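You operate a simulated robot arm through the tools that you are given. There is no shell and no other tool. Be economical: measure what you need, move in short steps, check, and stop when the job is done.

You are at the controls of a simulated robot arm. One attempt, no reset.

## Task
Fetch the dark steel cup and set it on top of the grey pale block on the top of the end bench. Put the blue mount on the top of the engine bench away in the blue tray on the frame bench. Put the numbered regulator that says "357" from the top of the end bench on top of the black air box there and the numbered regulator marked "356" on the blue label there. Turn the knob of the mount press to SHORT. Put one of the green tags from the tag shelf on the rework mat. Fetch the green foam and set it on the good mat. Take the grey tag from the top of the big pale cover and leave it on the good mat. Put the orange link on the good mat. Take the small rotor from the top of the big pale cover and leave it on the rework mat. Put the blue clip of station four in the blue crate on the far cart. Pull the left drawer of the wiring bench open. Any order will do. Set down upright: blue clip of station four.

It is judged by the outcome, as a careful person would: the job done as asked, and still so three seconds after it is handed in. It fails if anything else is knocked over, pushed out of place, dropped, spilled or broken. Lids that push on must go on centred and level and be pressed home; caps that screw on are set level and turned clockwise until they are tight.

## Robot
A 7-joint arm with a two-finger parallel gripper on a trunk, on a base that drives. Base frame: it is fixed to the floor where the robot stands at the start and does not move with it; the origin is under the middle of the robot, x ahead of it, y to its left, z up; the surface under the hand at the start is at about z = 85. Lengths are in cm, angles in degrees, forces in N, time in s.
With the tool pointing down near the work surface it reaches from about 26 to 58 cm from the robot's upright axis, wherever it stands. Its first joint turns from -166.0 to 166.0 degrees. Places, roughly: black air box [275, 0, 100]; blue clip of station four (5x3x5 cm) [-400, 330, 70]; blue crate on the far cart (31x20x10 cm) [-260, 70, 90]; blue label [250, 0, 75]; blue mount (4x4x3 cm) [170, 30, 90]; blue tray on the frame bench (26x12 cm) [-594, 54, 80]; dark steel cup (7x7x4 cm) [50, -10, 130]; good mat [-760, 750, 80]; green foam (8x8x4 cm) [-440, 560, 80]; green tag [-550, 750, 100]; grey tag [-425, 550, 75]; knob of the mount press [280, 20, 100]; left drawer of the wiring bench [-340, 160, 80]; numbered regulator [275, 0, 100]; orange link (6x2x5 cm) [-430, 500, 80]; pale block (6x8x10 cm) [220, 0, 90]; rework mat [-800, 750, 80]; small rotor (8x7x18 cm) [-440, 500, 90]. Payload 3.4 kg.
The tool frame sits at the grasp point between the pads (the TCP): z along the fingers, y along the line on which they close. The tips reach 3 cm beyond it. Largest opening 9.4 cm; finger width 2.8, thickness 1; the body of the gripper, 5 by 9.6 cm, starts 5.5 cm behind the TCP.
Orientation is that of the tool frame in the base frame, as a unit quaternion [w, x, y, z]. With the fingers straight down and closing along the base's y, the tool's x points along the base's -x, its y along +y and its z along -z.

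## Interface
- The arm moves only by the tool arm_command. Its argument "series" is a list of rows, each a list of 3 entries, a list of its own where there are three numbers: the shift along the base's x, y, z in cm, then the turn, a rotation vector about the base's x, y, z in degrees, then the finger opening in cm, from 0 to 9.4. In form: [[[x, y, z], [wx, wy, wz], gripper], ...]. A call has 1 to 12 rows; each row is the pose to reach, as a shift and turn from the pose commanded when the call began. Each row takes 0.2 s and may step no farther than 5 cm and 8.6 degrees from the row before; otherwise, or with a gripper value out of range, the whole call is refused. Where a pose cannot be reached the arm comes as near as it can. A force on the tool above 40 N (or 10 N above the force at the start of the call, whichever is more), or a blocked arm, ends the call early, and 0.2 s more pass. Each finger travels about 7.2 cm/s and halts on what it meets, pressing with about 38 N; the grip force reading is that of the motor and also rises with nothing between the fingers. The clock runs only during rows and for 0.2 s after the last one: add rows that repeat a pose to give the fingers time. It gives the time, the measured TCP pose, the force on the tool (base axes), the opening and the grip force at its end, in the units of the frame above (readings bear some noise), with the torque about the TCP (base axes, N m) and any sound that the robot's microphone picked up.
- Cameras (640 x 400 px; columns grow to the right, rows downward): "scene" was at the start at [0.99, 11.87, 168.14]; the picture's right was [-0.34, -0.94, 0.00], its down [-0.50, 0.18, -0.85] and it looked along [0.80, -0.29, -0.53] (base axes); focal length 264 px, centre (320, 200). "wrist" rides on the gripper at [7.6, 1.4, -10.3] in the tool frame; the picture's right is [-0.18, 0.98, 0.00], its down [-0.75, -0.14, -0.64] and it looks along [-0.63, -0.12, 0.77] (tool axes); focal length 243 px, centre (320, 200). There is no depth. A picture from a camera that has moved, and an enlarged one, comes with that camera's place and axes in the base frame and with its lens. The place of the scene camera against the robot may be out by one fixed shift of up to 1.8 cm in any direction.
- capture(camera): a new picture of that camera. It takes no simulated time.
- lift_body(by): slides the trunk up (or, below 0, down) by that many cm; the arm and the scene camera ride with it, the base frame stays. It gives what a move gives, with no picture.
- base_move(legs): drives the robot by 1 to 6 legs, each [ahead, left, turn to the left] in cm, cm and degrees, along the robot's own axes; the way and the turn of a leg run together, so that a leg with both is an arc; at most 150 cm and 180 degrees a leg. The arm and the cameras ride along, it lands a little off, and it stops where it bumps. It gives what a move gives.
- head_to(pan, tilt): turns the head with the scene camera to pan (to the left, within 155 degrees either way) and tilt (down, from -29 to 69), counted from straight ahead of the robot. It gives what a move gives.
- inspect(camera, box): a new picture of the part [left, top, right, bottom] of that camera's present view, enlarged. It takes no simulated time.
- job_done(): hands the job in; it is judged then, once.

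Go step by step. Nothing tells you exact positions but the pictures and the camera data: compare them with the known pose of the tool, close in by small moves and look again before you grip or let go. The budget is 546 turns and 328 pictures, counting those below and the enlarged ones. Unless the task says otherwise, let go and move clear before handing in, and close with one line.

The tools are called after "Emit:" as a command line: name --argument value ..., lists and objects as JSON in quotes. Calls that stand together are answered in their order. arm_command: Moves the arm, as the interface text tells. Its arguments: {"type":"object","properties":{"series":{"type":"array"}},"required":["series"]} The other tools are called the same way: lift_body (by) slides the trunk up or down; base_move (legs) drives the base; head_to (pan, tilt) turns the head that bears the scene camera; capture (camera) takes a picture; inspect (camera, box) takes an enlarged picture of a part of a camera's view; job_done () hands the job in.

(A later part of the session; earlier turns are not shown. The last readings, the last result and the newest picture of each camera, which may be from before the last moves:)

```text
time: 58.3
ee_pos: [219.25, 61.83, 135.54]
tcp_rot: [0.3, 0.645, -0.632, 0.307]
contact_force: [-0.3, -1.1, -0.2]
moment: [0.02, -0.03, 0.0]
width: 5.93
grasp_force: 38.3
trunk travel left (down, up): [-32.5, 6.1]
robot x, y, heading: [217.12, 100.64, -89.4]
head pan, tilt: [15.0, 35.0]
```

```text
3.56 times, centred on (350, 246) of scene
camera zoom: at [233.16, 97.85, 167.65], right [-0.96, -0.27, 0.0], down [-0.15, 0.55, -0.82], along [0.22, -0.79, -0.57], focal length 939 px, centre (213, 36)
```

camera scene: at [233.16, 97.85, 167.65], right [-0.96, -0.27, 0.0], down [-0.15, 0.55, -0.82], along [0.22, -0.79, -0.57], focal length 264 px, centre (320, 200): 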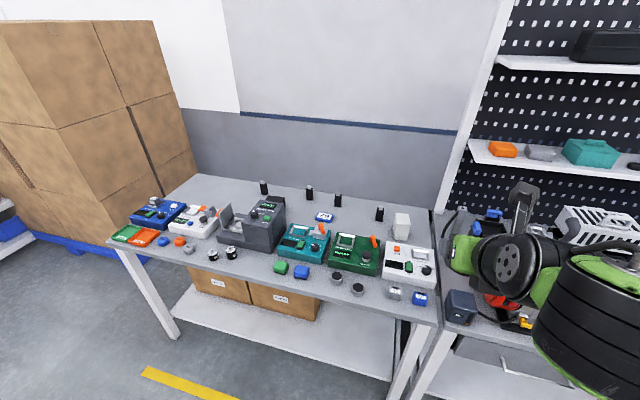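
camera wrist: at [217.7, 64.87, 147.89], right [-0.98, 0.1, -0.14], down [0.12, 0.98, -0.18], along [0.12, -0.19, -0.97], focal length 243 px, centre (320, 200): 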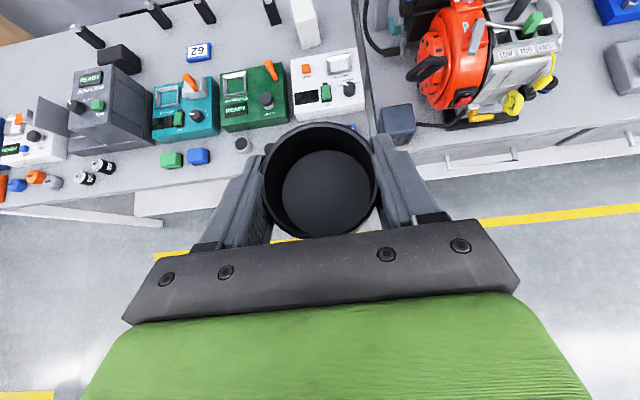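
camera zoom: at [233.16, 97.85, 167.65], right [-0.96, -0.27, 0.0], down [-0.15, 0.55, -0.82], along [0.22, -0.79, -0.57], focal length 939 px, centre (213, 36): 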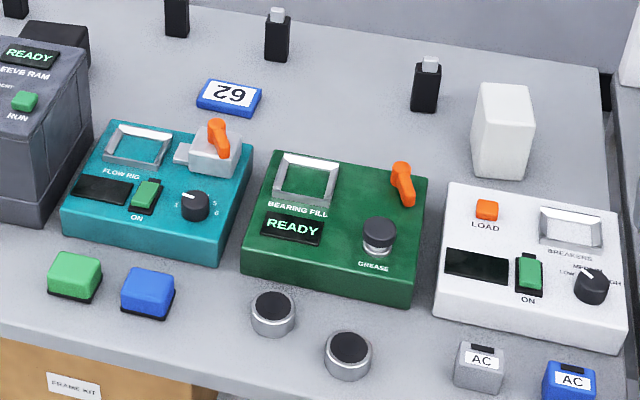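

The pale block stands at about (223.5, 0), top z≈95. I'll drive up to the bench edge (y 41) leaving the same gap as at the start, then extend.

Emit:
base_move --legs '[[31, 4, 0]]'

Emit:
capture --camera "wrist"

Emit:
head_to --pan 0 --tilt 50

Emit:
capture --camera "scene"

```text
time: 60.4
ee_pos: [223.33, 31.12, 135.39]
tcp_rot: [0.302, 0.643, -0.634, 0.306]
contact_force: [0.0, 0.0, -1.6]
moment: [0.0, -0.01, -0.01]
width: 5.94
grasp_force: 38.5
trunk travel left (down, up): [-32.5, 6.1]
robot x, y, heading: [221.39, 69.89, -89.5]
head pan, tilt: [15.0, 35.0]
```

```text
291 pictures are left
camera wrist: at [221.91, 34.29, 147.87], right [-0.98, 0.1, -0.14], down [0.13, 0.98, -0.18], along [0.12, -0.19, -0.97], focal length 243 px, centre (320, 200)
```

wrist: 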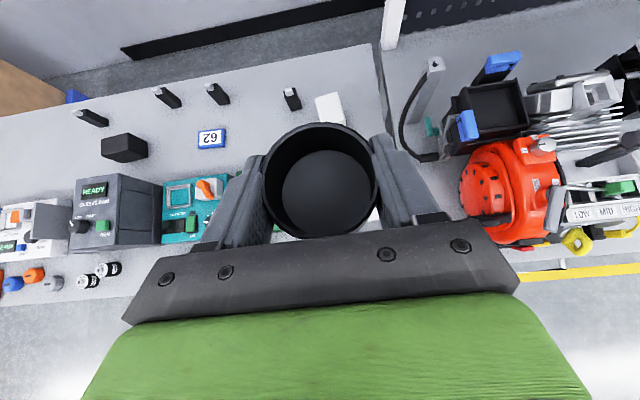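

```text
time: 61.1
ee_pos: [223.47, 31.22, 135.59]
tcp_rot: [0.302, 0.643, -0.634, 0.306]
contact_force: [0.0, -0.4, -1.6]
moment: [0.0, -0.01, 0.0]
width: 5.94
grasp_force: 38.0
trunk travel left (down, up): [-32.5, 6.1]
robot x, y, heading: [221.41, 70.03, -89.5]
head pan, tilt: [0.0, 50.0]
```

```text
290 pictures are left
camera scene: at [235.2, 68.1, 165.48], right [-1.0, -0.01, 0.0], down [-0.01, 0.77, -0.64], along [0.01, -0.64, -0.77], focal length 264 px, centre (320, 200)
```

scene: 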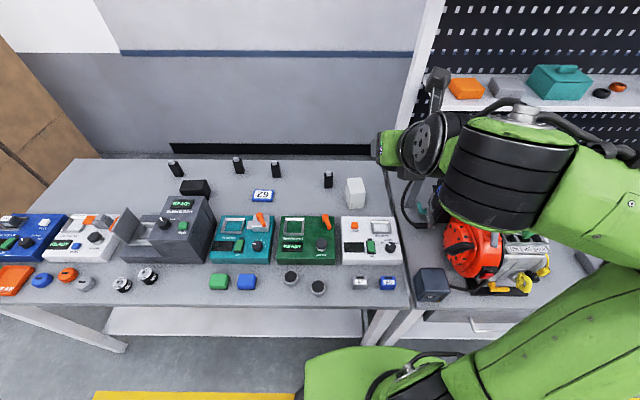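

Emit:
lift_body --by -15

Emit:
arm_command --series '[[[0, -4, 0], [0, 0, 0], 4], [[0, -8, 0], [0, 0, 0], 4], [[0, -12, 0], [0, 0, 0], 4], [[0, -16, 0], [0, 0, 0], 4], [[0, -20, 0], [0, 0, 0], 4]]'

Emit:
capture --camera "wrist"

Emit:
capture --camera "scene"

```text
time: 62.9
ee_pos: [223.39, 31.23, 120.49]
tcp_rot: [0.302, 0.643, -0.634, 0.306]
contact_force: [0.3, -0.4, -0.4]
moment: [-0.01, 0.02, 0.01]
width: 5.95
grasp_force: 38.5
trunk travel left (down, up): [-17.5, 21.1]
robot x, y, heading: [221.37, 69.73, -89.6]
head pan, tilt: [0.0, 50.0]
```

```text
time: 64.1
ee_pos: [223.46, 11.04, 120.41]
tcp_rot: [0.301, 0.644, -0.633, 0.305]
contact_force: [0.0, -0.3, -2.1]
moment: [-0.02, 0.02, 0.01]
width: 5.91
grasp_force: 38.6
trunk travel left (down, up): [-17.5, 21.1]
robot x, y, heading: [221.57, 70.05, -89.6]
head pan, tilt: [0.0, 50.0]
```

```text
289 pictures are left
camera wrist: at [221.94, 14.1, 132.82], right [-0.98, 0.1, -0.14], down [0.13, 0.98, -0.18], along [0.12, -0.19, -0.97], focal length 243 px, centre (320, 200)
```

wrist: 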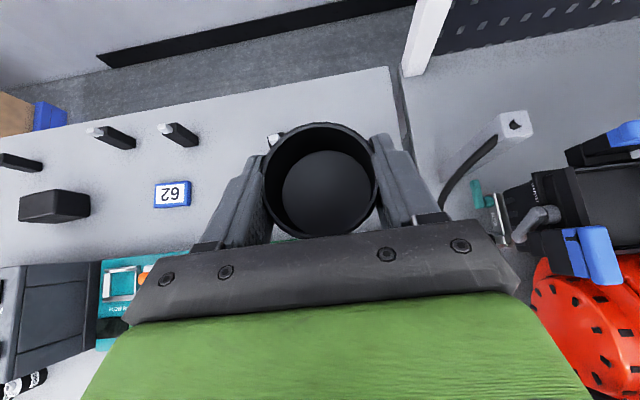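

```text
288 pictures are left
camera scene: at [235.27, 67.89, 150.49], right [-1.0, -0.01, 0.0], down [-0.01, 0.77, -0.64], along [0.01, -0.64, -0.77], focal length 264 px, centre (320, 200)
```

scene: 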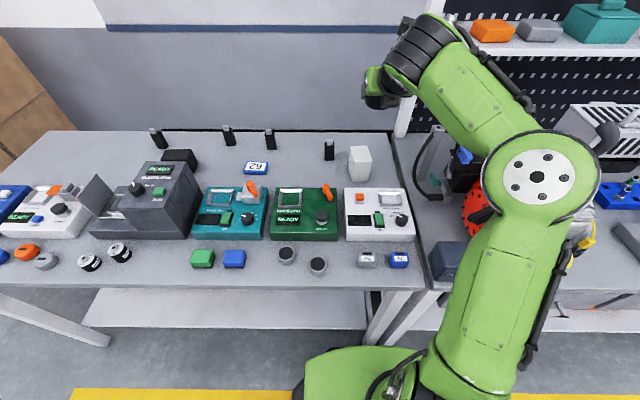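

The cup hides the block from the wrist camera; I'll shift sideways to see it clearly.

Emit:
arm_command --series '[[[4, 2, 0], [0, 0, 0], 4], [[8, 4, 0], [0, 0, 0], 4], [[12, 4, 0], [0, 0, 0], 4], [[15, 4, 0], [0, 0, 0], 4]]'

Emit:
capture --camera "wrist"

Emit:
inspect --camera "scene" --box '[320, 100, 480, 200]'

```text
time: 65.1
ee_pos: [234.84, 16.93, 119.83]
tcp_rot: [0.301, 0.643, -0.634, 0.306]
contact_force: [-0.5, 0.4, -1.3]
moment: [0.04, -0.01, -0.02]
width: 5.92
grasp_force: 38.0
out of reach, approached as far as the arm can: row 3, 4
trunk travel left (down, up): [-17.5, 21.1]
robot x, y, heading: [221.43, 69.96, -89.6]
head pan, tilt: [0.0, 50.0]
```

```text
287 pictures are left
camera wrist: at [233.31, 20.01, 132.14], right [-0.98, 0.1, -0.14], down [0.13, 0.98, -0.18], along [0.12, -0.2, -0.97], focal length 243 px, centre (320, 200)
```

wrist: 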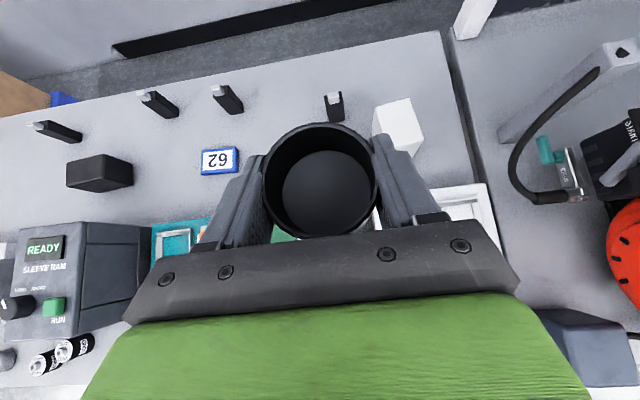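

```text
4.00 times, centred on (400, 150) of scene
camera zoom: at [235.24, 68.14, 150.5], right [-1.0, -0.01, 0.0], down [-0.01, 0.77, -0.64], along [0.01, -0.64, -0.77], focal length 1056 px, centre (0, 400)
```

zoom: 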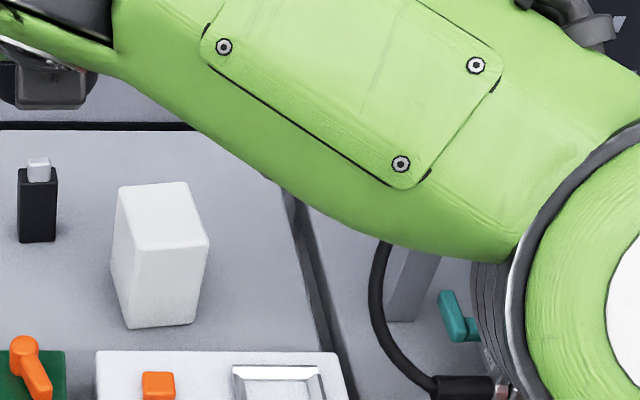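

Block centre is about (224.3, 1.1), top ≈95. Moving the cup above it.

Emit:
arm_command --series '[[[-4, -2, -1], [0, 0, 0], 4], [[-8, -5, -3], [0, 0, 0], 4], [[-10.5, -9, -6], [0, 0, 0], 4], [[-10.5, -12, -9], [0, 0, 0], 4], [[-10.5, -14.5, -12], [0, 0, 0], 4], [[-10.5, -14.5, -16.5], [0, 0, 0], 4], [[-10.5, -14.5, -16.5], [0, 0, 0], 4]]'

Emit:
inspect --camera "scene" --box '[320, 80, 480, 180]'

Emit:
capture --camera "wrist"

```text
refused: row 2 steps farther than a row can; nothing moved
```

```text
4.00 times, centred on (400, 130) of scene
camera zoom: at [235.24, 68.14, 150.5], right [-1.0, -0.01, 0.0], down [-0.01, 0.77, -0.64], along [0.01, -0.64, -0.77], focal length 1056 px, centre (0, 480)
```

zoom: 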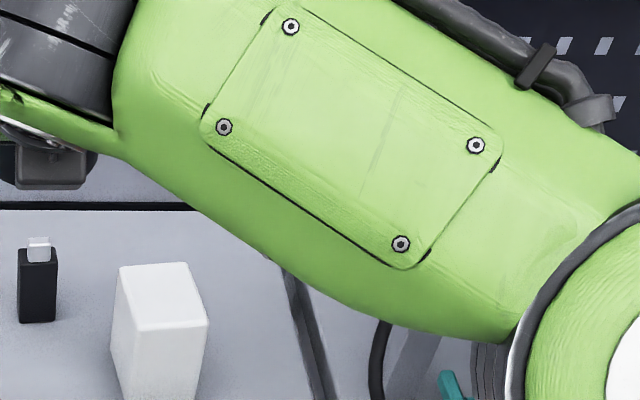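

```text
284 pictures are left
camera wrist: at [233.31, 20.01, 132.14], right [-0.98, 0.1, -0.14], down [0.13, 0.98, -0.18], along [0.12, -0.2, -0.97], focal length 243 px, centre (320, 200)
```

wrist: 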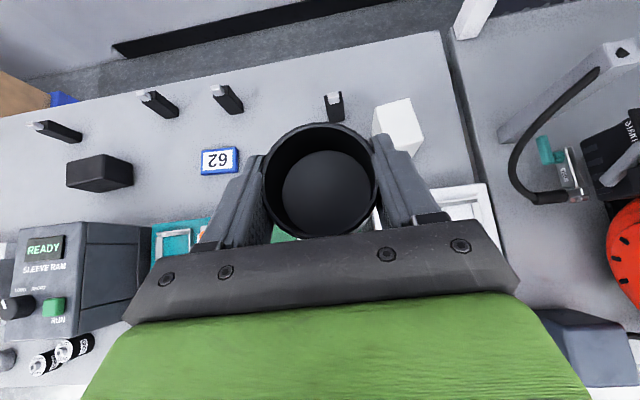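

Emit:
arm_command --series '[[[-3, -2, -1], [0, 0, 0], 4], [[-6, -4.5, -3], [0, 0, 0], 4], [[-9, -7, -5], [0, 0, 0], 4], [[-10.5, -10, -7.5], [0, 0, 0], 4], [[-10.5, -13, -10], [0, 0, 0], 4], [[-10.5, -14, -13], [0, 0, 0], 4], [[-10.5, -14, -13], [0, 0, 0], 4]]'

```text
time: 66.7
ee_pos: [224.39, 2.86, 106.59]
tcp_rot: [0.301, 0.644, -0.634, 0.306]
contact_force: [0.5, -0.3, -1.3]
moment: [0.01, -0.01, -0.01]
width: 5.97
grasp_force: 37.5
trunk travel left (down, up): [-17.5, 21.1]
robot x, y, heading: [221.46, 69.99, -89.6]
head pan, tilt: [0.0, 50.0]
```

Emit:
arm_command --series '[[[0, -0.4, -3], [0, 0, 0], 4], [[0, -0.4, -5], [0, 0, 0], 4], [[0, -0.4, -5], [0, 0, 0], 4]]'

Emit:
inspect --camera "scene" --box '[320, 110, 480, 210]'

Emit:
capture --camera "wrist"

```text
time: 67.5
ee_pos: [224.39, 2.41, 101.64]
tcp_rot: [0.302, 0.643, -0.634, 0.305]
contact_force: [-0.6, -0.4, -1.0]
moment: [0.02, -0.04, 0.02]
width: 5.96
grasp_force: 38.2
trunk travel left (down, up): [-17.5, 21.1]
robot x, y, heading: [221.66, 69.82, -89.4]
head pan, tilt: [0.0, 50.0]
```

```text
4.00 times, centred on (400, 160) of scene
camera zoom: at [235.2, 68.05, 150.5], right [-1.0, -0.01, 0.0], down [-0.01, 0.77, -0.64], along [0.01, -0.64, -0.77], focal length 1056 px, centre (0, 360)
```

zoom: 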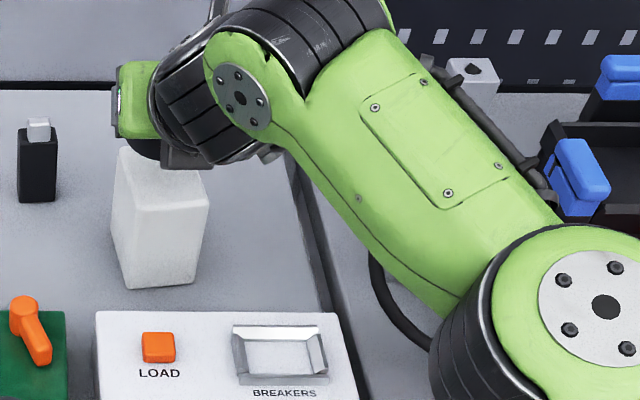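

```text
282 pictures are left
camera wrist: at [222.89, 5.54, 114.04], right [-0.98, 0.1, -0.14], down [0.13, 0.98, -0.18], along [0.12, -0.2, -0.97], focal length 243 px, centre (320, 200)
```

wrist: 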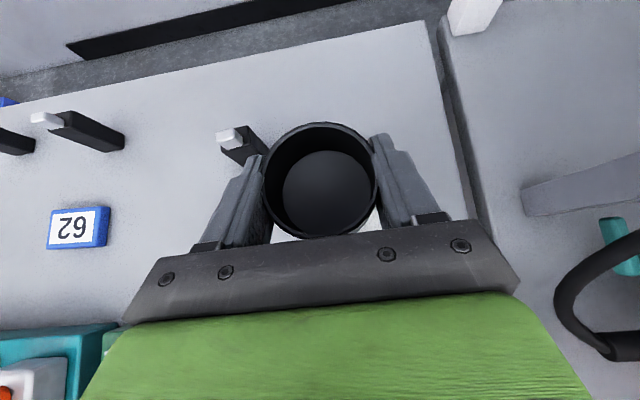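

Emit:
arm_command --series '[[[0, 0, -1], [0, 0, 0], 4], [[0, 0, -2], [0, 0, 0], 4], [[0, 0, -2.4], [0, 0, 0], 4], [[0, 0, -2.4], [0, 0, 0], 4]]'

Emit:
inspect --camera "scene" --box '[320, 110, 420, 172]'

```text
time: 68.5
ee_pos: [224.55, 2.46, 99.2]
tcp_rot: [0.301, 0.644, -0.634, 0.306]
contact_force: [-0.5, 1.1, -0.8]
moment: [0.01, 0.05, 0.0]
width: 5.92
grasp_force: 38.1
trunk travel left (down, up): [-17.5, 21.1]
robot x, y, heading: [221.53, 69.86, -89.6]
head pan, tilt: [0.0, 50.0]
```

```text
6.40 times, centred on (370, 141) of scene
camera zoom: at [235.2, 68.05, 150.5], right [-1.0, -0.01, 0.0], down [-0.01, 0.77, -0.64], along [0.01, -0.64, -0.77], focal length 1690 px, centre (0, 578)
```

zoom: 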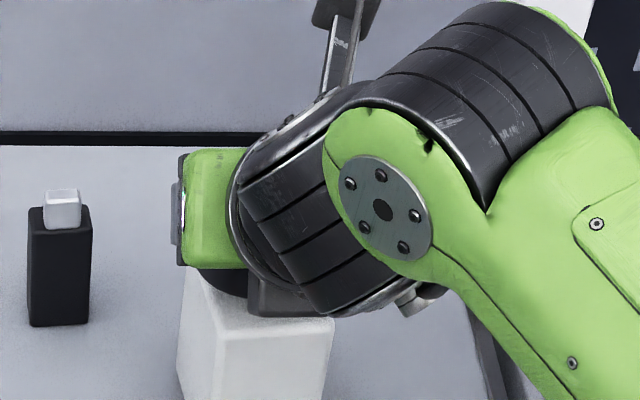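

Emit:
arm_command --series '[[[0, 0, -0.4], [0, 0, 0], 4], [[0, 0, -0.8], [0, 0, 0], 4], [[0, 0, -0.8], [0, 0, 0], 4]]'

```text
time: 69.3
ee_pos: [224.52, 2.45, 98.4]
tcp_rot: [0.302, 0.643, -0.634, 0.306]
contact_force: [0.2, -0.7, -0.9]
moment: [-0.03, -0.01, 0.0]
width: 5.94
grasp_force: 37.6
trunk travel left (down, up): [-17.5, 21.1]
robot x, y, heading: [221.44, 70.05, -89.4]
head pan, tilt: [0.0, 50.0]
```

Emit:
arm_command --series '[[[0, 0, -0.4], [0, 0, 0], 4], [[0, 0, -0.7], [0, 0, 0], 4], [[0, 0, -1.0], [0, 0, 0], 4], [[0, 0, -1.0], [0, 0, 0], 4]]'

Emit:
inspect --camera "scene" --box '[320, 110, 420, 172]'

```text
time: 70.3
ee_pos: [224.49, 2.37, 97.73]
tcp_rot: [0.303, 0.642, -0.633, 0.309]
contact_force: [-1.4, -5.3, 14.9]
moment: [-0.64, 0.08, -0.01]
width: 5.95
grasp_force: 37.2
trunk travel left (down, up): [-17.5, 21.1]
robot x, y, heading: [221.63, 70.0, -89.6]
head pan, tilt: [0.0, 50.0]
```

```text
6.40 times, centred on (370, 141) of scene
camera zoom: at [235.18, 68.19, 150.52], right [-1.0, -0.01, 0.0], down [-0.01, 0.77, -0.64], along [0.01, -0.64, -0.77], focal length 1690 px, centre (0, 578)
```

zoom: 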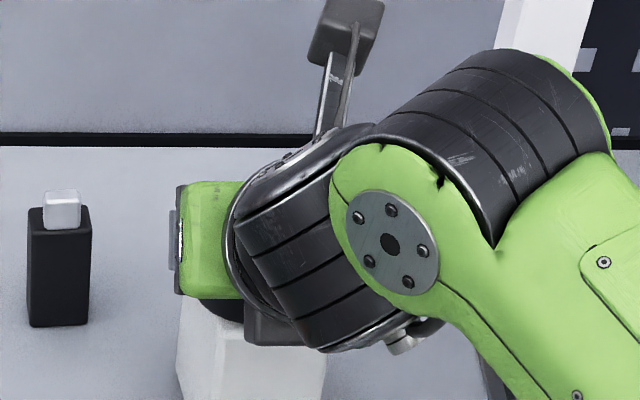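

Contact is at the cup's far edge (15 N): it's on the block. Opening and backing out.

Emit:
arm_command --series '[[[0, 0, 0.3], [0, 0, 0], 6.2], [[0, 0, 0.3], [0, 0, 0], 7.5], [[0, 0, 0.3], [0, 0, 0], 9.2], [[0, 0, 0.3], [0, 0, 0], 9.2]]'

Emit:
capture --camera "wrist"

```text
time: 71.3
ee_pos: [224.43, 2.39, 97.67]
tcp_rot: [0.301, 0.643, -0.634, 0.306]
contact_force: [0.2, 0.7, -0.3]
moment: [0.02, 0.0, 0.01]
width: 9.18
grasp_force: 0.1
trunk travel left (down, up): [-17.5, 21.1]
robot x, y, heading: [221.69, 70.28, -89.5]
head pan, tilt: [0.0, 50.0]
```

```text
279 pictures are left
camera wrist: at [222.99, 5.6, 110.07], right [-0.98, 0.1, -0.14], down [0.13, 0.98, -0.18], along [0.12, -0.19, -0.97], focal length 243 px, centre (320, 200)
```

wrist: 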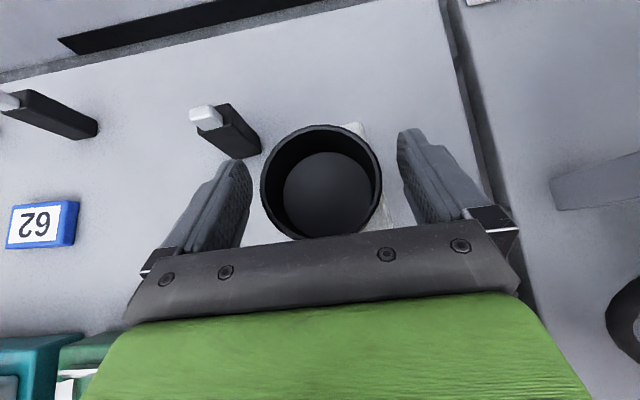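

Emit:
arm_command --series '[[[0, 1.9, 1.2], [0, 0, 0], 9.2], [[0, 4, 3], [0, 0, 0], 9.2], [[0, 7.5, 6], [0, 0, 0], 9.2], [[0, 11, 9], [0, 0, 0], 9.2], [[0, 14, 12], [0, 0, 0], 9.2], [[0, 14, 12], [0, 0, 0], 9.2]]'

Emit:
capture --camera "wrist"

Emit:
inspect --camera "scene" --box '[220, 80, 420, 205]'

```text
time: 72.7
ee_pos: [224.4, 16.48, 109.82]
tcp_rot: [0.301, 0.643, -0.634, 0.306]
contact_force: [-0.1, -0.3, 0.0]
moment: [0.01, 0.0, 0.01]
width: 9.19
grasp_force: 0.2
trunk travel left (down, up): [-17.5, 21.1]
robot x, y, heading: [221.59, 69.84, -89.4]
head pan, tilt: [0.0, 50.0]
```

```text
278 pictures are left
camera wrist: at [222.98, 19.61, 122.11], right [-0.98, 0.1, -0.14], down [0.13, 0.98, -0.18], along [0.12, -0.19, -0.97], focal length 243 px, centre (320, 200)
```

wrist: 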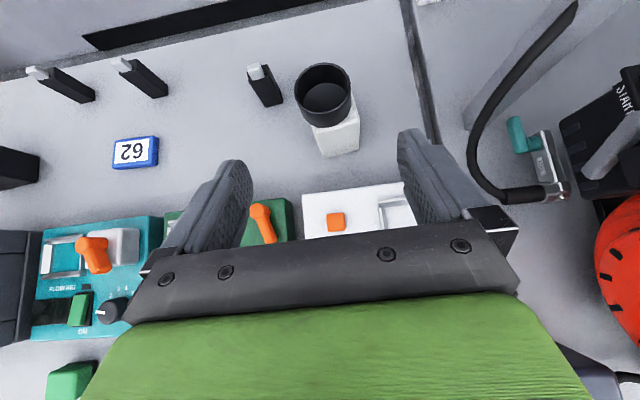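

```text
3.20 times, centred on (320, 142) of scene
camera zoom: at [235.2, 67.98, 150.5], right [-1.0, -0.01, 0.0], down [-0.01, 0.77, -0.64], along [0.01, -0.64, -0.77], focal length 845 px, centre (320, 384)
```

zoom: 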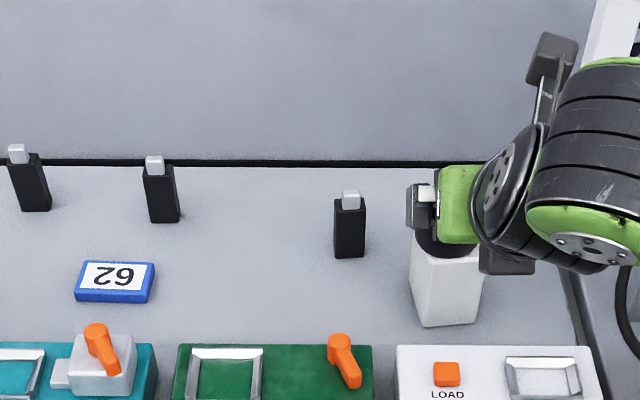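

The cup stands on the block. Now I'll look for the regulator numbers on the black pieces and the press knob.

Emit:
inspect --camera "scene" --box '[120, 110, 220, 172]'

Emit:
inspect --camera "scene" --box '[220, 110, 350, 191]'

Emit:
inspect --camera "scene" --box '[70, 150, 230, 250]'

```text
6.40 times, centred on (170, 141) of scene
camera zoom: at [235.2, 67.98, 150.5], right [-1.0, -0.01, 0.0], down [-0.01, 0.77, -0.64], along [0.01, -0.64, -0.77], focal length 1690 px, centre (1280, 578)
```

zoom: 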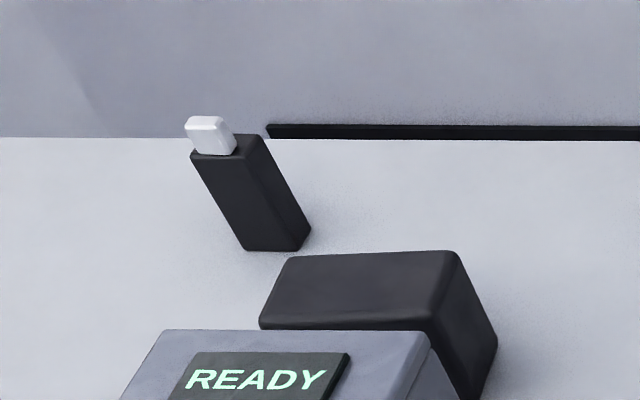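

```text
4.92 times, centred on (285, 150) of scene
camera zoom: at [235.2, 67.98, 150.5], right [-1.0, -0.01, 0.0], down [-0.01, 0.77, -0.64], along [0.01, -0.64, -0.77], focal length 1300 px, centre (492, 444)
```

zoom: 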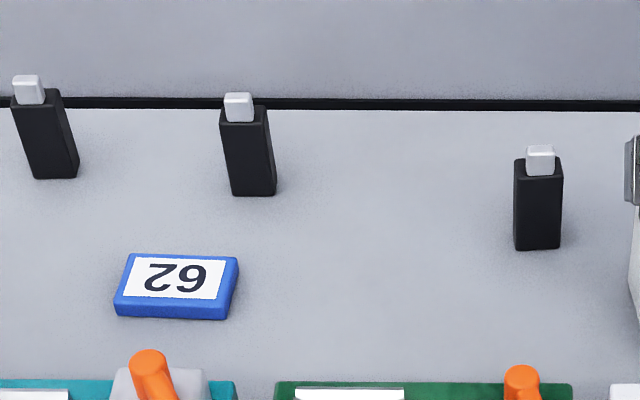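

```text
4.00 times, centred on (150, 200) of scene
camera zoom: at [235.2, 67.98, 150.5], right [-1.0, -0.01, 0.0], down [-0.01, 0.77, -0.64], along [0.01, -0.64, -0.77], focal length 1056 px, centre (1000, 200)
```

zoom: 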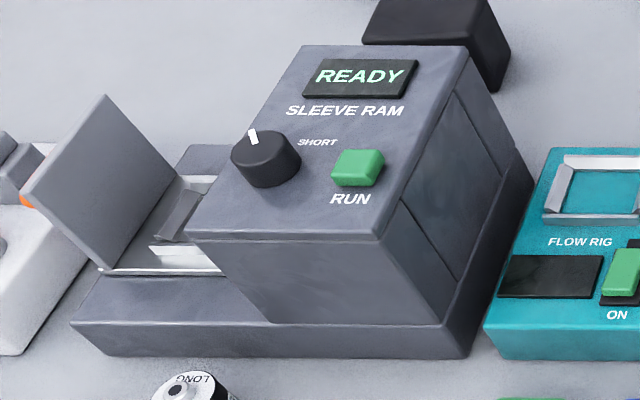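

The press (at x≈281, labels LONG/SHORT) is the one to set. The regulators are the four black uprights at the back; their numbers must be on faces I can't see yet. I'll drive left along the bench to view their other sides.

Emit:
lift_body --by 15

Emit:
base_move --legs '[[-6, 0, 0], [0, 85, 0]]'

Emit:
head_to --pan -20 --tilt 40

Emit:
capture --camera "scene"

```text
time: 74.5
ee_pos: [224.5, 16.56, 124.75]
tcp_rot: [0.302, 0.643, -0.634, 0.306]
contact_force: [0.3, -0.9, -0.4]
moment: [0.0, -0.01, 0.02]
width: 9.23
grasp_force: 0.0
trunk travel left (down, up): [-32.5, 6.1]
robot x, y, heading: [221.66, 69.61, -89.3]
head pan, tilt: [0.0, 50.0]
```

```text
time: 79.5
ee_pos: [308.95, 22.92, 124.66]
tcp_rot: [0.303, 0.641, -0.636, 0.304]
contact_force: [0.4, 0.2, 0.1]
moment: [-0.02, 0.02, -0.03]
width: 9.2
grasp_force: 0.1
trunk travel left (down, up): [-32.5, 6.1]
robot x, y, heading: [306.12, 76.34, -89.9]
head pan, tilt: [0.0, 50.0]
```

```text
time: 80.4
ee_pos: [308.8, 22.9, 124.78]
tcp_rot: [0.303, 0.64, -0.637, 0.305]
contact_force: [0.7, 0.4, 0.1]
moment: [0.04, 0.02, 0.02]
width: 9.22
grasp_force: 0.0
trunk travel left (down, up): [-32.5, 6.1]
robot x, y, heading: [306.04, 76.44, -89.7]
head pan, tilt: [-20.0, 40.0]
```

```text
273 pictures are left
camera scene: at [317.09, 74.11, 166.89], right [-0.94, 0.34, 0.0], down [0.22, 0.6, -0.77], along [-0.26, -0.72, -0.64], focal length 264 px, centre (320, 200)
```

scene: 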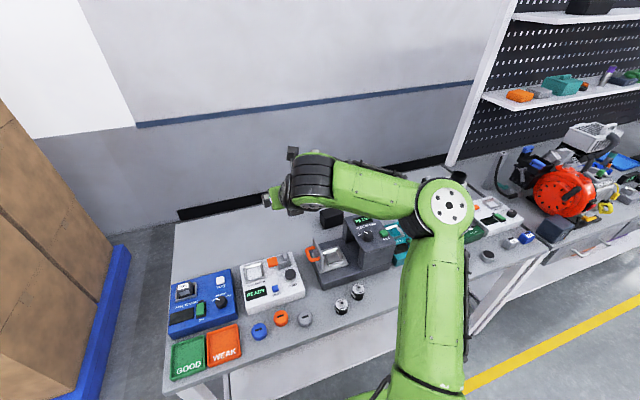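

Emit:
base_move --legs '[[0, 35, 0]]'

Emit:
head_to --pan -30 --tilt 38

Emit:
capture --camera "scene"

```text
time: 82.6
ee_pos: [343.91, 22.95, 124.72]
tcp_rot: [0.303, 0.64, -0.636, 0.305]
contact_force: [1.0, -0.5, 0.4]
moment: [-0.02, 0.01, 0.0]
width: 9.2
grasp_force: 0.0
trunk travel left (down, up): [-32.5, 6.1]
robot x, y, heading: [341.3, 76.57, -90.0]
head pan, tilt: [-20.0, 40.0]
```

```text
time: 83.3
ee_pos: [343.87, 23.04, 124.63]
tcp_rot: [0.303, 0.641, -0.636, 0.305]
contact_force: [-1.1, -0.6, -0.1]
moment: [-0.02, 0.0, -0.01]
width: 9.18
grasp_force: 0.0
trunk travel left (down, up): [-32.5, 6.1]
robot x, y, heading: [341.13, 76.39, -90.1]
head pan, tilt: [-30.0, 38.0]
```

```text
272 pictures are left
camera scene: at [350.66, 74.65, 167.19], right [-0.87, 0.5, 0.0], down [0.31, 0.53, -0.79], along [-0.39, -0.68, -0.62], focal length 264 px, centre (320, 200)
```

scene: 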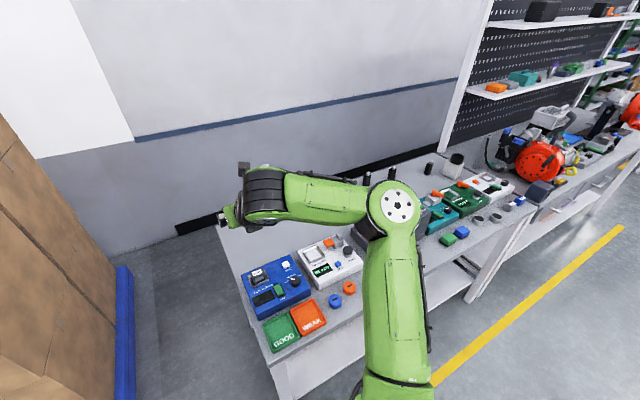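

Emit:
inspect --camera "scene" --box '[345, 145, 475, 226]'

```text
4.92 times, centred on (410, 186) of scene
camera zoom: at [350.66, 74.65, 167.19], right [-0.87, 0.5, 0.0], down [0.31, 0.53, -0.79], along [-0.39, -0.68, -0.62], focal length 1300 px, centre (-123, 271)
```

zoom: 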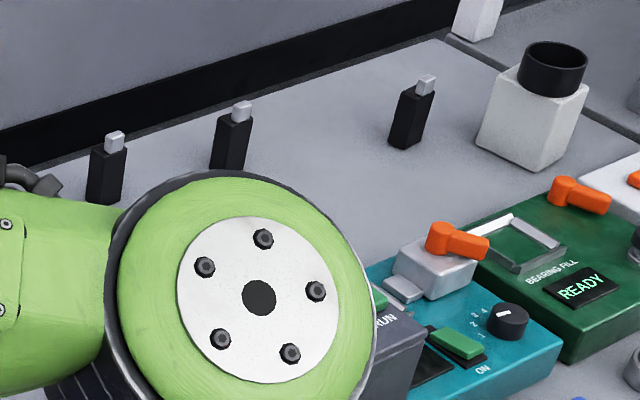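

Good: the cup is centred. The regulator numbers must face the wall; there's free floor behind the bench (wall at y≈-131) reachable through the gap at x 348–413. I'll check my own base size first.

Emit:
head_to --pan 60 --tilt 69

Emit:
capture --camera "scene"

```text
time: 85.0
ee_pos: [343.93, 22.98, 124.66]
tcp_rot: [0.303, 0.641, -0.636, 0.305]
contact_force: [-0.8, 0.0, 0.4]
moment: [-0.01, -0.01, 0.01]
width: 9.2
grasp_force: 0.1
trunk travel left (down, up): [-32.5, 6.1]
robot x, y, heading: [341.05, 76.67, -89.6]
head pan, tilt: [60.0, 68.8]
```

```text
270 pictures are left
camera scene: at [359.83, 79.33, 163.28], right [-0.5, -0.87, 0.0], down [-0.81, 0.47, -0.36], along [0.31, -0.18, -0.93], focal length 264 px, centre (320, 200)
```

scene: 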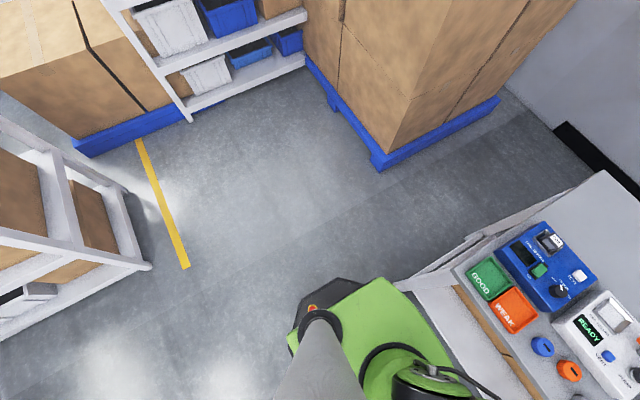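

My base is about 52 cm wide, so it fits the 64 cm gap. I'll tuck the arm, turn around in the aisle and reverse through, arriving behind the bench facing it.

Emit:
arm_command --series '[[[0, 4, 2], [0, 0, 0], 6], [[0, 8, 4], [0, 0, 0], 6], [[0, 12, 6], [0, 0, 0], 6], [[0, 15, 8], [0, 0, 0], 6]]'

Emit:
base_move --legs '[[-25, 0, 0], [0, 0, 180]]'

Emit:
head_to --pan -120 --tilt 50

Emit:
capture --camera "scene"

```text
time: 86.0
ee_pos: [342.66, 37.08, 134.45]
tcp_rot: [0.303, 0.642, -0.635, 0.305]
contact_force: [-0.5, -0.6, 0.4]
moment: [-0.04, 0.02, 0.0]
width: 6.01
grasp_force: 0.1
out of reach, approached as far as the arm can: row 2, 3, 4
trunk travel left (down, up): [-32.5, 6.1]
robot x, y, heading: [341.34, 76.68, -89.9]
head pan, tilt: [60.0, 68.8]
```

```text
time: 95.3
ee_pos: [337.52, 140.49, 134.36]
tcp_rot: [-0.313, 0.616, 0.661, 0.293]
contact_force: [-0.2, 0.8, 0.1]
moment: [0.01, 0.0, -0.03]
width: 5.98
grasp_force: 0.0
trunk travel left (down, up): [-32.5, 6.1]
robot x, y, heading: [341.07, 101.02, 93.7]
head pan, tilt: [60.0, 68.8]
```

```text
time: 98.0
ee_pos: [337.51, 140.49, 134.38]
tcp_rot: [-0.312, 0.617, 0.661, 0.292]
contact_force: [-0.4, -0.3, 0.0]
moment: [0.03, -0.01, 0.01]
width: 6.02
grasp_force: 0.1
trunk travel left (down, up): [-32.5, 6.1]
robot x, y, heading: [341.43, 101.19, 93.5]
head pan, tilt: [-120.0, 50.0]
```

```text
269 pictures are left
camera scene: at [331.92, 90.38, 165.47], right [-0.45, -0.89, 0.0], down [-0.69, 0.34, -0.64], along [0.58, -0.29, -0.77], focal length 264 px, centre (320, 200)
```

scene: 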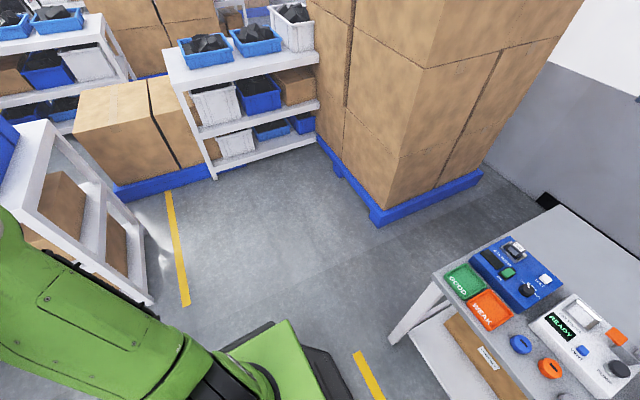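

The elbow sticks out to my right and would meet the boxes going in backwards; entering forwards puts it over the bench instead. Turning back.

Emit:
base_move --legs '[[0, 0, -180], [0, 0, -3.6], [0, 39, 0]]'

Emit:
head_to --pan 20 --tilt 50

Emit:
capture --camera "scene"

```text
time: 108.2
ee_pos: [380.09, 60.58, 134.43]
tcp_rot: [-0.306, -0.634, 0.644, -0.3]
contact_force: [0.1, -0.4, 0.2]
moment: [0.02, 0.01, 0.02]
width: 6.0
grasp_force: 0.0
trunk travel left (down, up): [-32.5, 6.1]
robot x, y, heading: [379.35, 100.29, -91.2]
head pan, tilt: [-120.0, 50.0]
```

```text
time: 110.5
ee_pos: [380.1, 60.64, 134.33]
tcp_rot: [-0.305, -0.634, 0.645, -0.299]
contact_force: [0.2, -0.2, -0.5]
moment: [0.02, -0.01, 0.05]
width: 5.99
grasp_force: 0.2
trunk travel left (down, up): [-32.5, 6.1]
robot x, y, heading: [379.4, 99.98, -91.2]
head pan, tilt: [20.0, 50.0]
```

```text
268 pictures are left
camera scene: at [395.88, 98.22, 165.47], right [-0.95, -0.32, 0.0], down [-0.24, 0.73, -0.64], along [0.2, -0.61, -0.77], focal length 264 px, centre (320, 200)
```

scene: 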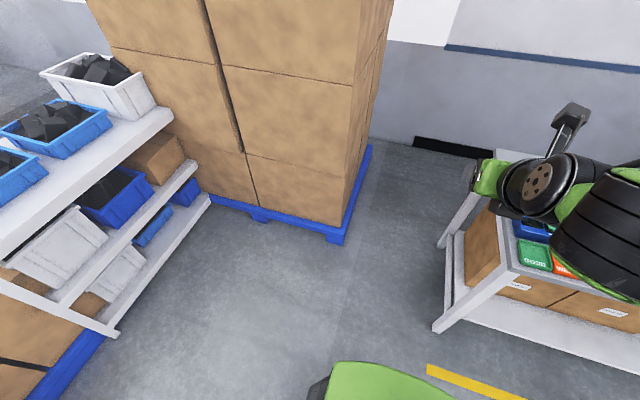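

Centred on the gap (347–410). Correcting heading and driving in, in two stages.

Emit:
base_move --legs '[[0, 0, 1.2], [60, 0, 0]]'

Emit:
capture --camera "scene"

```text
time: 114.2
ee_pos: [380.5, -0.47, 134.32]
tcp_rot: [0.303, 0.64, -0.638, 0.303]
contact_force: [-0.3, -0.4, 0.0]
moment: [-0.03, -0.01, -0.01]
width: 5.99
grasp_force: 0.0
trunk travel left (down, up): [-32.5, 6.1]
robot x, y, heading: [379.14, 39.03, -90.4]
head pan, tilt: [20.0, 50.0]
```

```text
267 pictures are left
camera scene: at [395.66, 37.53, 165.47], right [-0.94, -0.34, 0.0], down [-0.26, 0.72, -0.64], along [0.22, -0.6, -0.77], focal length 264 px, centre (320, 200)
```

scene: 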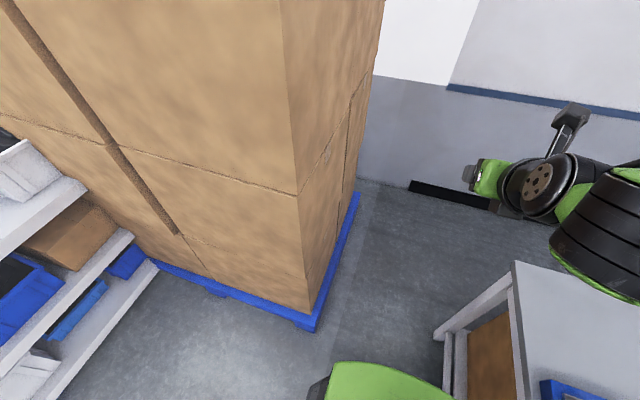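

Emit:
base_move --legs '[[0, 1.2, 0.5], [115, 0, 0]]'

Emit:
head_to --pan -90 --tilt 40

Emit:
capture --camera "scene"

```text
time: 120.5
ee_pos: [383.66, -115.61, 134.46]
tcp_rot: [0.299, 0.647, -0.631, 0.307]
contact_force: [0.3, 0.0, -0.3]
moment: [0.03, 0.03, 0.02]
width: 5.99
grasp_force: 0.1
trunk travel left (down, up): [-32.5, 6.1]
robot x, y, heading: [381.66, -75.98, -89.2]
head pan, tilt: [20.0, 50.0]
```

```text
time: 122.3
ee_pos: [383.57, -115.54, 134.42]
tcp_rot: [0.299, 0.647, -0.631, 0.306]
contact_force: [-0.4, -0.2, 0.3]
moment: [0.0, 0.02, -0.03]
width: 6.02
grasp_force: 0.0
trunk travel left (down, up): [-32.5, 6.1]
robot x, y, heading: [381.83, -75.81, -89.1]
head pan, tilt: [-90.0, 40.0]
```

```text
266 pictures are left
camera scene: at [386.68, -70.2, 166.89], right [-0.02, 1.0, 0.0], down [0.64, 0.01, -0.77], along [-0.77, -0.01, -0.64], focal length 264 px, centre (320, 200)
```

scene: 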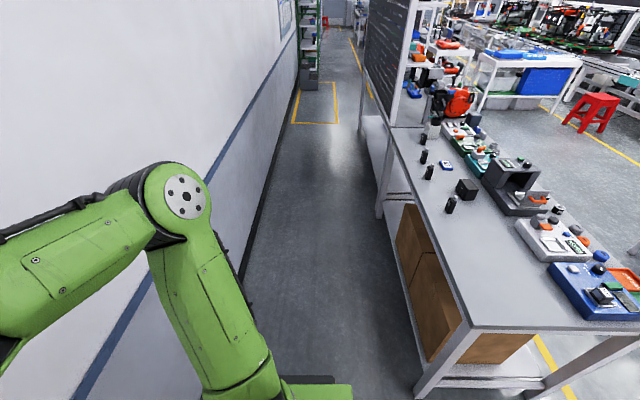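

Now behind the bench with a clear view. Strafing along it, then turning right to face it.

Emit:
base_move --legs '[[0, -85, -1], [0, 0, -90], [0, 0, -90]]'

Emit:
head_to --pan 20 --tilt 45

Emit:
capture --camera "scene"

```text
time: 134.5
ee_pos: [298.79, -36.29, 134.35]
tcp_rot: [-0.295, 0.654, 0.624, 0.31]
contact_force: [0.2, 0.6, -0.3]
moment: [0.01, 0.0, 0.04]
width: 5.99
grasp_force: 0.0
trunk travel left (down, up): [-32.5, 6.1]
robot x, y, heading: [298.14, -75.96, 87.1]
head pan, tilt: [-90.0, 40.0]
```

```text
time: 136.4
ee_pos: [298.78, -36.39, 134.37]
tcp_rot: [-0.295, 0.653, 0.624, 0.311]
contact_force: [0.3, 0.2, 1.1]
moment: [-0.02, 0.01, 0.0]
width: 5.98
grasp_force: 0.1
trunk travel left (down, up): [-32.5, 6.1]
robot x, y, heading: [297.8, -76.0, 86.8]
head pan, tilt: [20.0, 45.0]
```

```text
265 pictures are left
camera scene: at [278.71, -73.49, 166.16], right [0.96, 0.29, 0.0], down [0.21, -0.68, -0.71], along [-0.21, 0.68, -0.71], focal length 264 px, centre (320, 200)
```

scene: 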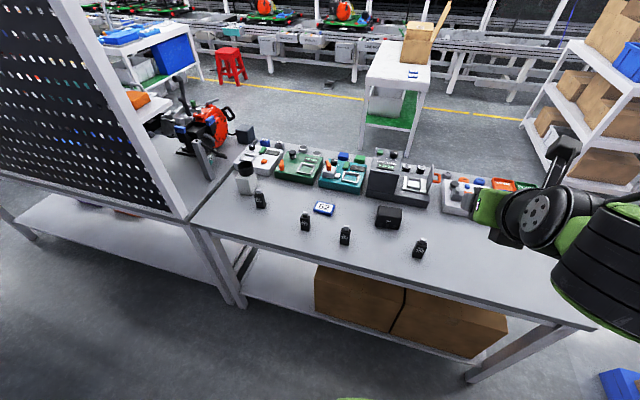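

Emit:
inspect --camera "scene" --box '[285, 190, 445, 290]'

Emit:
inspect --camera "scene" --box '[220, 160, 320, 222]'

```text
4.00 times, centred on (365, 240) of scene
camera zoom: at [278.71, -73.49, 166.16], right [0.96, 0.29, 0.0], down [0.21, -0.68, -0.71], along [-0.21, 0.68, -0.71], focal length 1056 px, centre (140, 40)
```

zoom: 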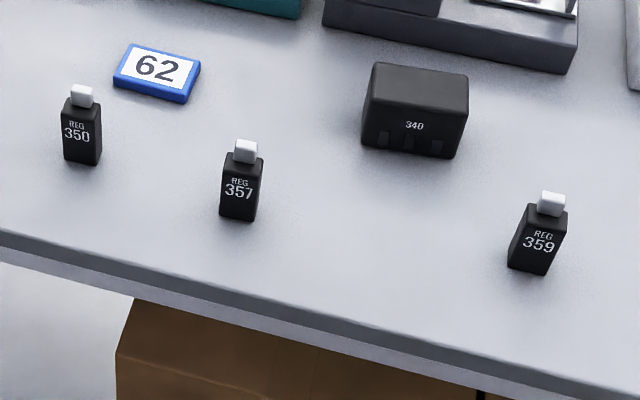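

```text
6.40 times, centred on (270, 191) of scene
camera zoom: at [278.71, -73.49, 166.16], right [0.96, 0.29, 0.0], down [0.21, -0.68, -0.71], along [-0.21, 0.68, -0.71], focal length 1690 px, centre (640, 258)
```

zoom: 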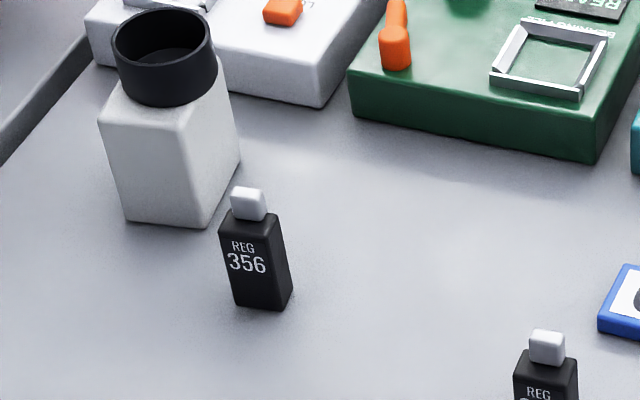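

Found them: 357 at (~271, -15), 356 next to the pale block (~234, -7), and the air box "340". Positioning for 357.

Emit:
base_move --legs '[[0, 0, 3], [0, 27, 0], [10, 0, 0]]'

Emit:
lift_body --by -18

Emit:
capture --camera "wrist"

```text
time: 139.5
ee_pos: [269.77, -26.24, 134.3]
tcp_rot: [-0.304, 0.635, 0.643, 0.301]
contact_force: [-0.1, 0.7, 0.3]
moment: [0.04, -0.03, 0.01]
width: 6.01
grasp_force: 0.0
trunk travel left (down, up): [-32.5, 6.1]
robot x, y, heading: [271.56, -66.01, 89.9]
head pan, tilt: [20.0, 45.0]
```

```text
time: 141.5
ee_pos: [269.78, -26.35, 116.4]
tcp_rot: [-0.304, 0.635, 0.643, 0.301]
contact_force: [0.4, 0.0, 0.0]
moment: [-0.03, 0.0, 0.0]
width: 6.02
grasp_force: 0.2
trunk travel left (down, up): [-14.5, 24.1]
robot x, y, heading: [271.0, -65.83, 90.0]
head pan, tilt: [20.0, 45.0]
```

```text
262 pictures are left
camera wrist: at [271.18, -29.43, 128.83], right [0.98, -0.11, -0.14], down [-0.13, -0.98, -0.18], along [-0.12, 0.19, -0.97], focal length 243 px, centre (320, 200)
```

wrist: 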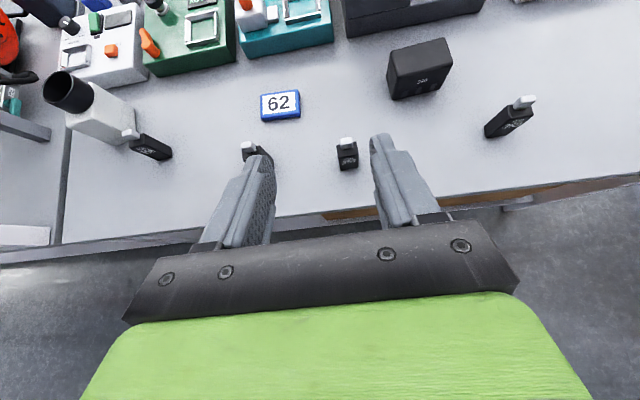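

357 is at about (271.7, -14.7). Descending to a pre-grasp point 10 cm short along the finger direction.

Emit:
arm_command --series '[[[1, 1, -4.5], [0, 0, 0], 6], [[1.9, 2, -9], [0, 0, 0], 6], [[1.9, 3, -13.5], [0, 0, 0], 6], [[1.9, 3, -18], [0, 0, 0], 6], [[1.9, 3, -18], [0, 0, 0], 6]]'

Emit:
capture --camera "wrist"

```text
time: 142.7
ee_pos: [275.06, -19.92, 99.3]
tcp_rot: [-0.304, 0.635, 0.644, 0.301]
contact_force: [0.7, -0.1, 0.1]
moment: [0.01, 0.0, -0.01]
width: 5.98
grasp_force: 0.0
out of reach, approached as far as the arm can: row 1, 2, 3, 4, 5
trunk travel left (down, up): [-14.5, 24.1]
robot x, y, heading: [271.51, -65.63, 89.8]
head pan, tilt: [20.0, 45.0]
```

```text
261 pictures are left
camera wrist: at [276.51, -22.98, 111.78], right [0.98, -0.1, -0.14], down [-0.13, -0.98, -0.18], along [-0.12, 0.19, -0.97], focal length 243 px, centre (320, 200)
```

wrist: 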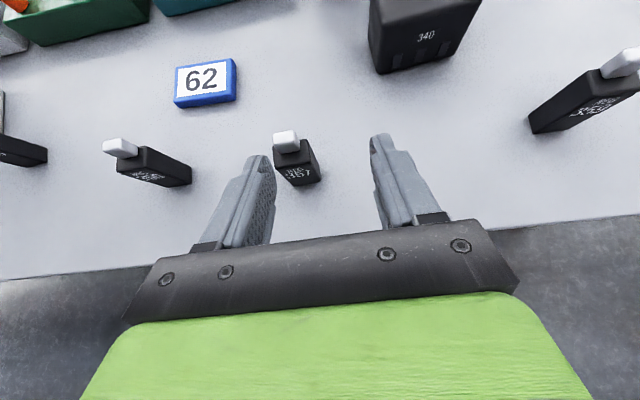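

Too close for this posture; backing the base 10 cm gives room.

Emit:
base_move --legs '[[-10, 0, 0]]'

Emit:
arm_command --series '[[[-2, 1, -2], [0, 0, 0], 6], [[-3.5, 4, -3], [0, 0, 0], 6], [[-3.5, 6, -3], [0, 0, 0], 6], [[-3.5, 6, -3], [0, 0, 0], 6]]'

Emit:
capture --camera "wrist"

```text
time: 143.8
ee_pos: [275.17, -29.92, 99.42]
tcp_rot: [-0.305, 0.635, 0.643, 0.301]
contact_force: [-1.3, -0.7, -0.1]
moment: [0.03, -0.01, 0.03]
width: 6.0
grasp_force: 0.1
trunk travel left (down, up): [-14.5, 24.1]
robot x, y, heading: [271.36, -76.2, 90.2]
head pan, tilt: [20.0, 45.0]
```

```text
time: 144.8
ee_pos: [271.56, -23.86, 96.62]
tcp_rot: [-0.305, 0.634, 0.644, 0.301]
contact_force: [-0.7, -0.5, -0.1]
moment: [0.02, -0.03, -0.01]
width: 5.98
grasp_force: 0.0
out of reach, approached as far as the arm can: row 1
trunk travel left (down, up): [-14.5, 24.1]
robot x, y, heading: [271.0, -75.93, 90.0]
head pan, tilt: [20.0, 45.0]
```

```text
260 pictures are left
camera wrist: at [272.96, -26.89, 108.81], right [0.98, -0.1, -0.14], down [-0.13, -0.98, -0.18], along [-0.12, 0.19, -0.97], focal length 243 px, centre (320, 200)
```

wrist: 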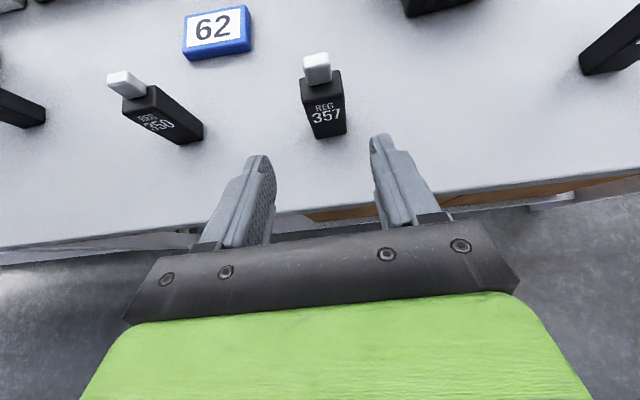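

Emit:
arm_command --series '[[[0, 3.5, -2.5], [0, 0, 0], 6], [[0, 6.5, -4.5], [0, 0, 0], 6], [[0, 8.6, -5.7], [0, 0, 0], 6], [[0, 8.6, -5.7], [0, 0, 0], 6]]'

Emit:
capture --camera "wrist"

```text
time: 145.8
ee_pos: [271.59, -15.23, 90.64]
tcp_rot: [-0.304, 0.635, 0.643, 0.301]
contact_force: [-0.3, -0.1, 0.0]
moment: [0.02, -0.01, 0.02]
width: 5.98
grasp_force: 0.0
trunk travel left (down, up): [-14.5, 24.1]
robot x, y, heading: [271.52, -76.21, 90.0]
head pan, tilt: [20.0, 45.0]
```

```text
259 pictures are left
camera wrist: at [272.99, -18.35, 103.04], right [0.98, -0.1, -0.14], down [-0.13, -0.98, -0.18], along [-0.12, 0.19, -0.97], focal length 243 px, centre (320, 200)
```

wrist: 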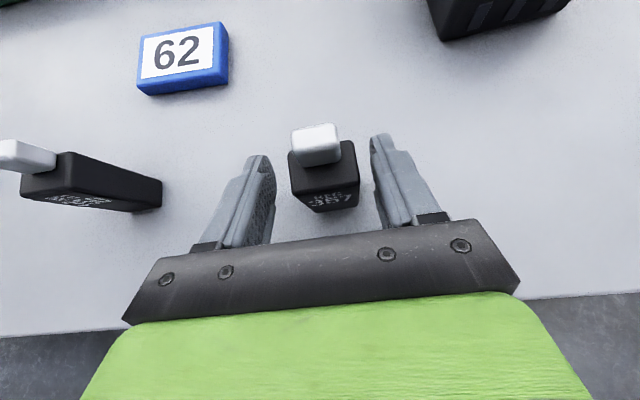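

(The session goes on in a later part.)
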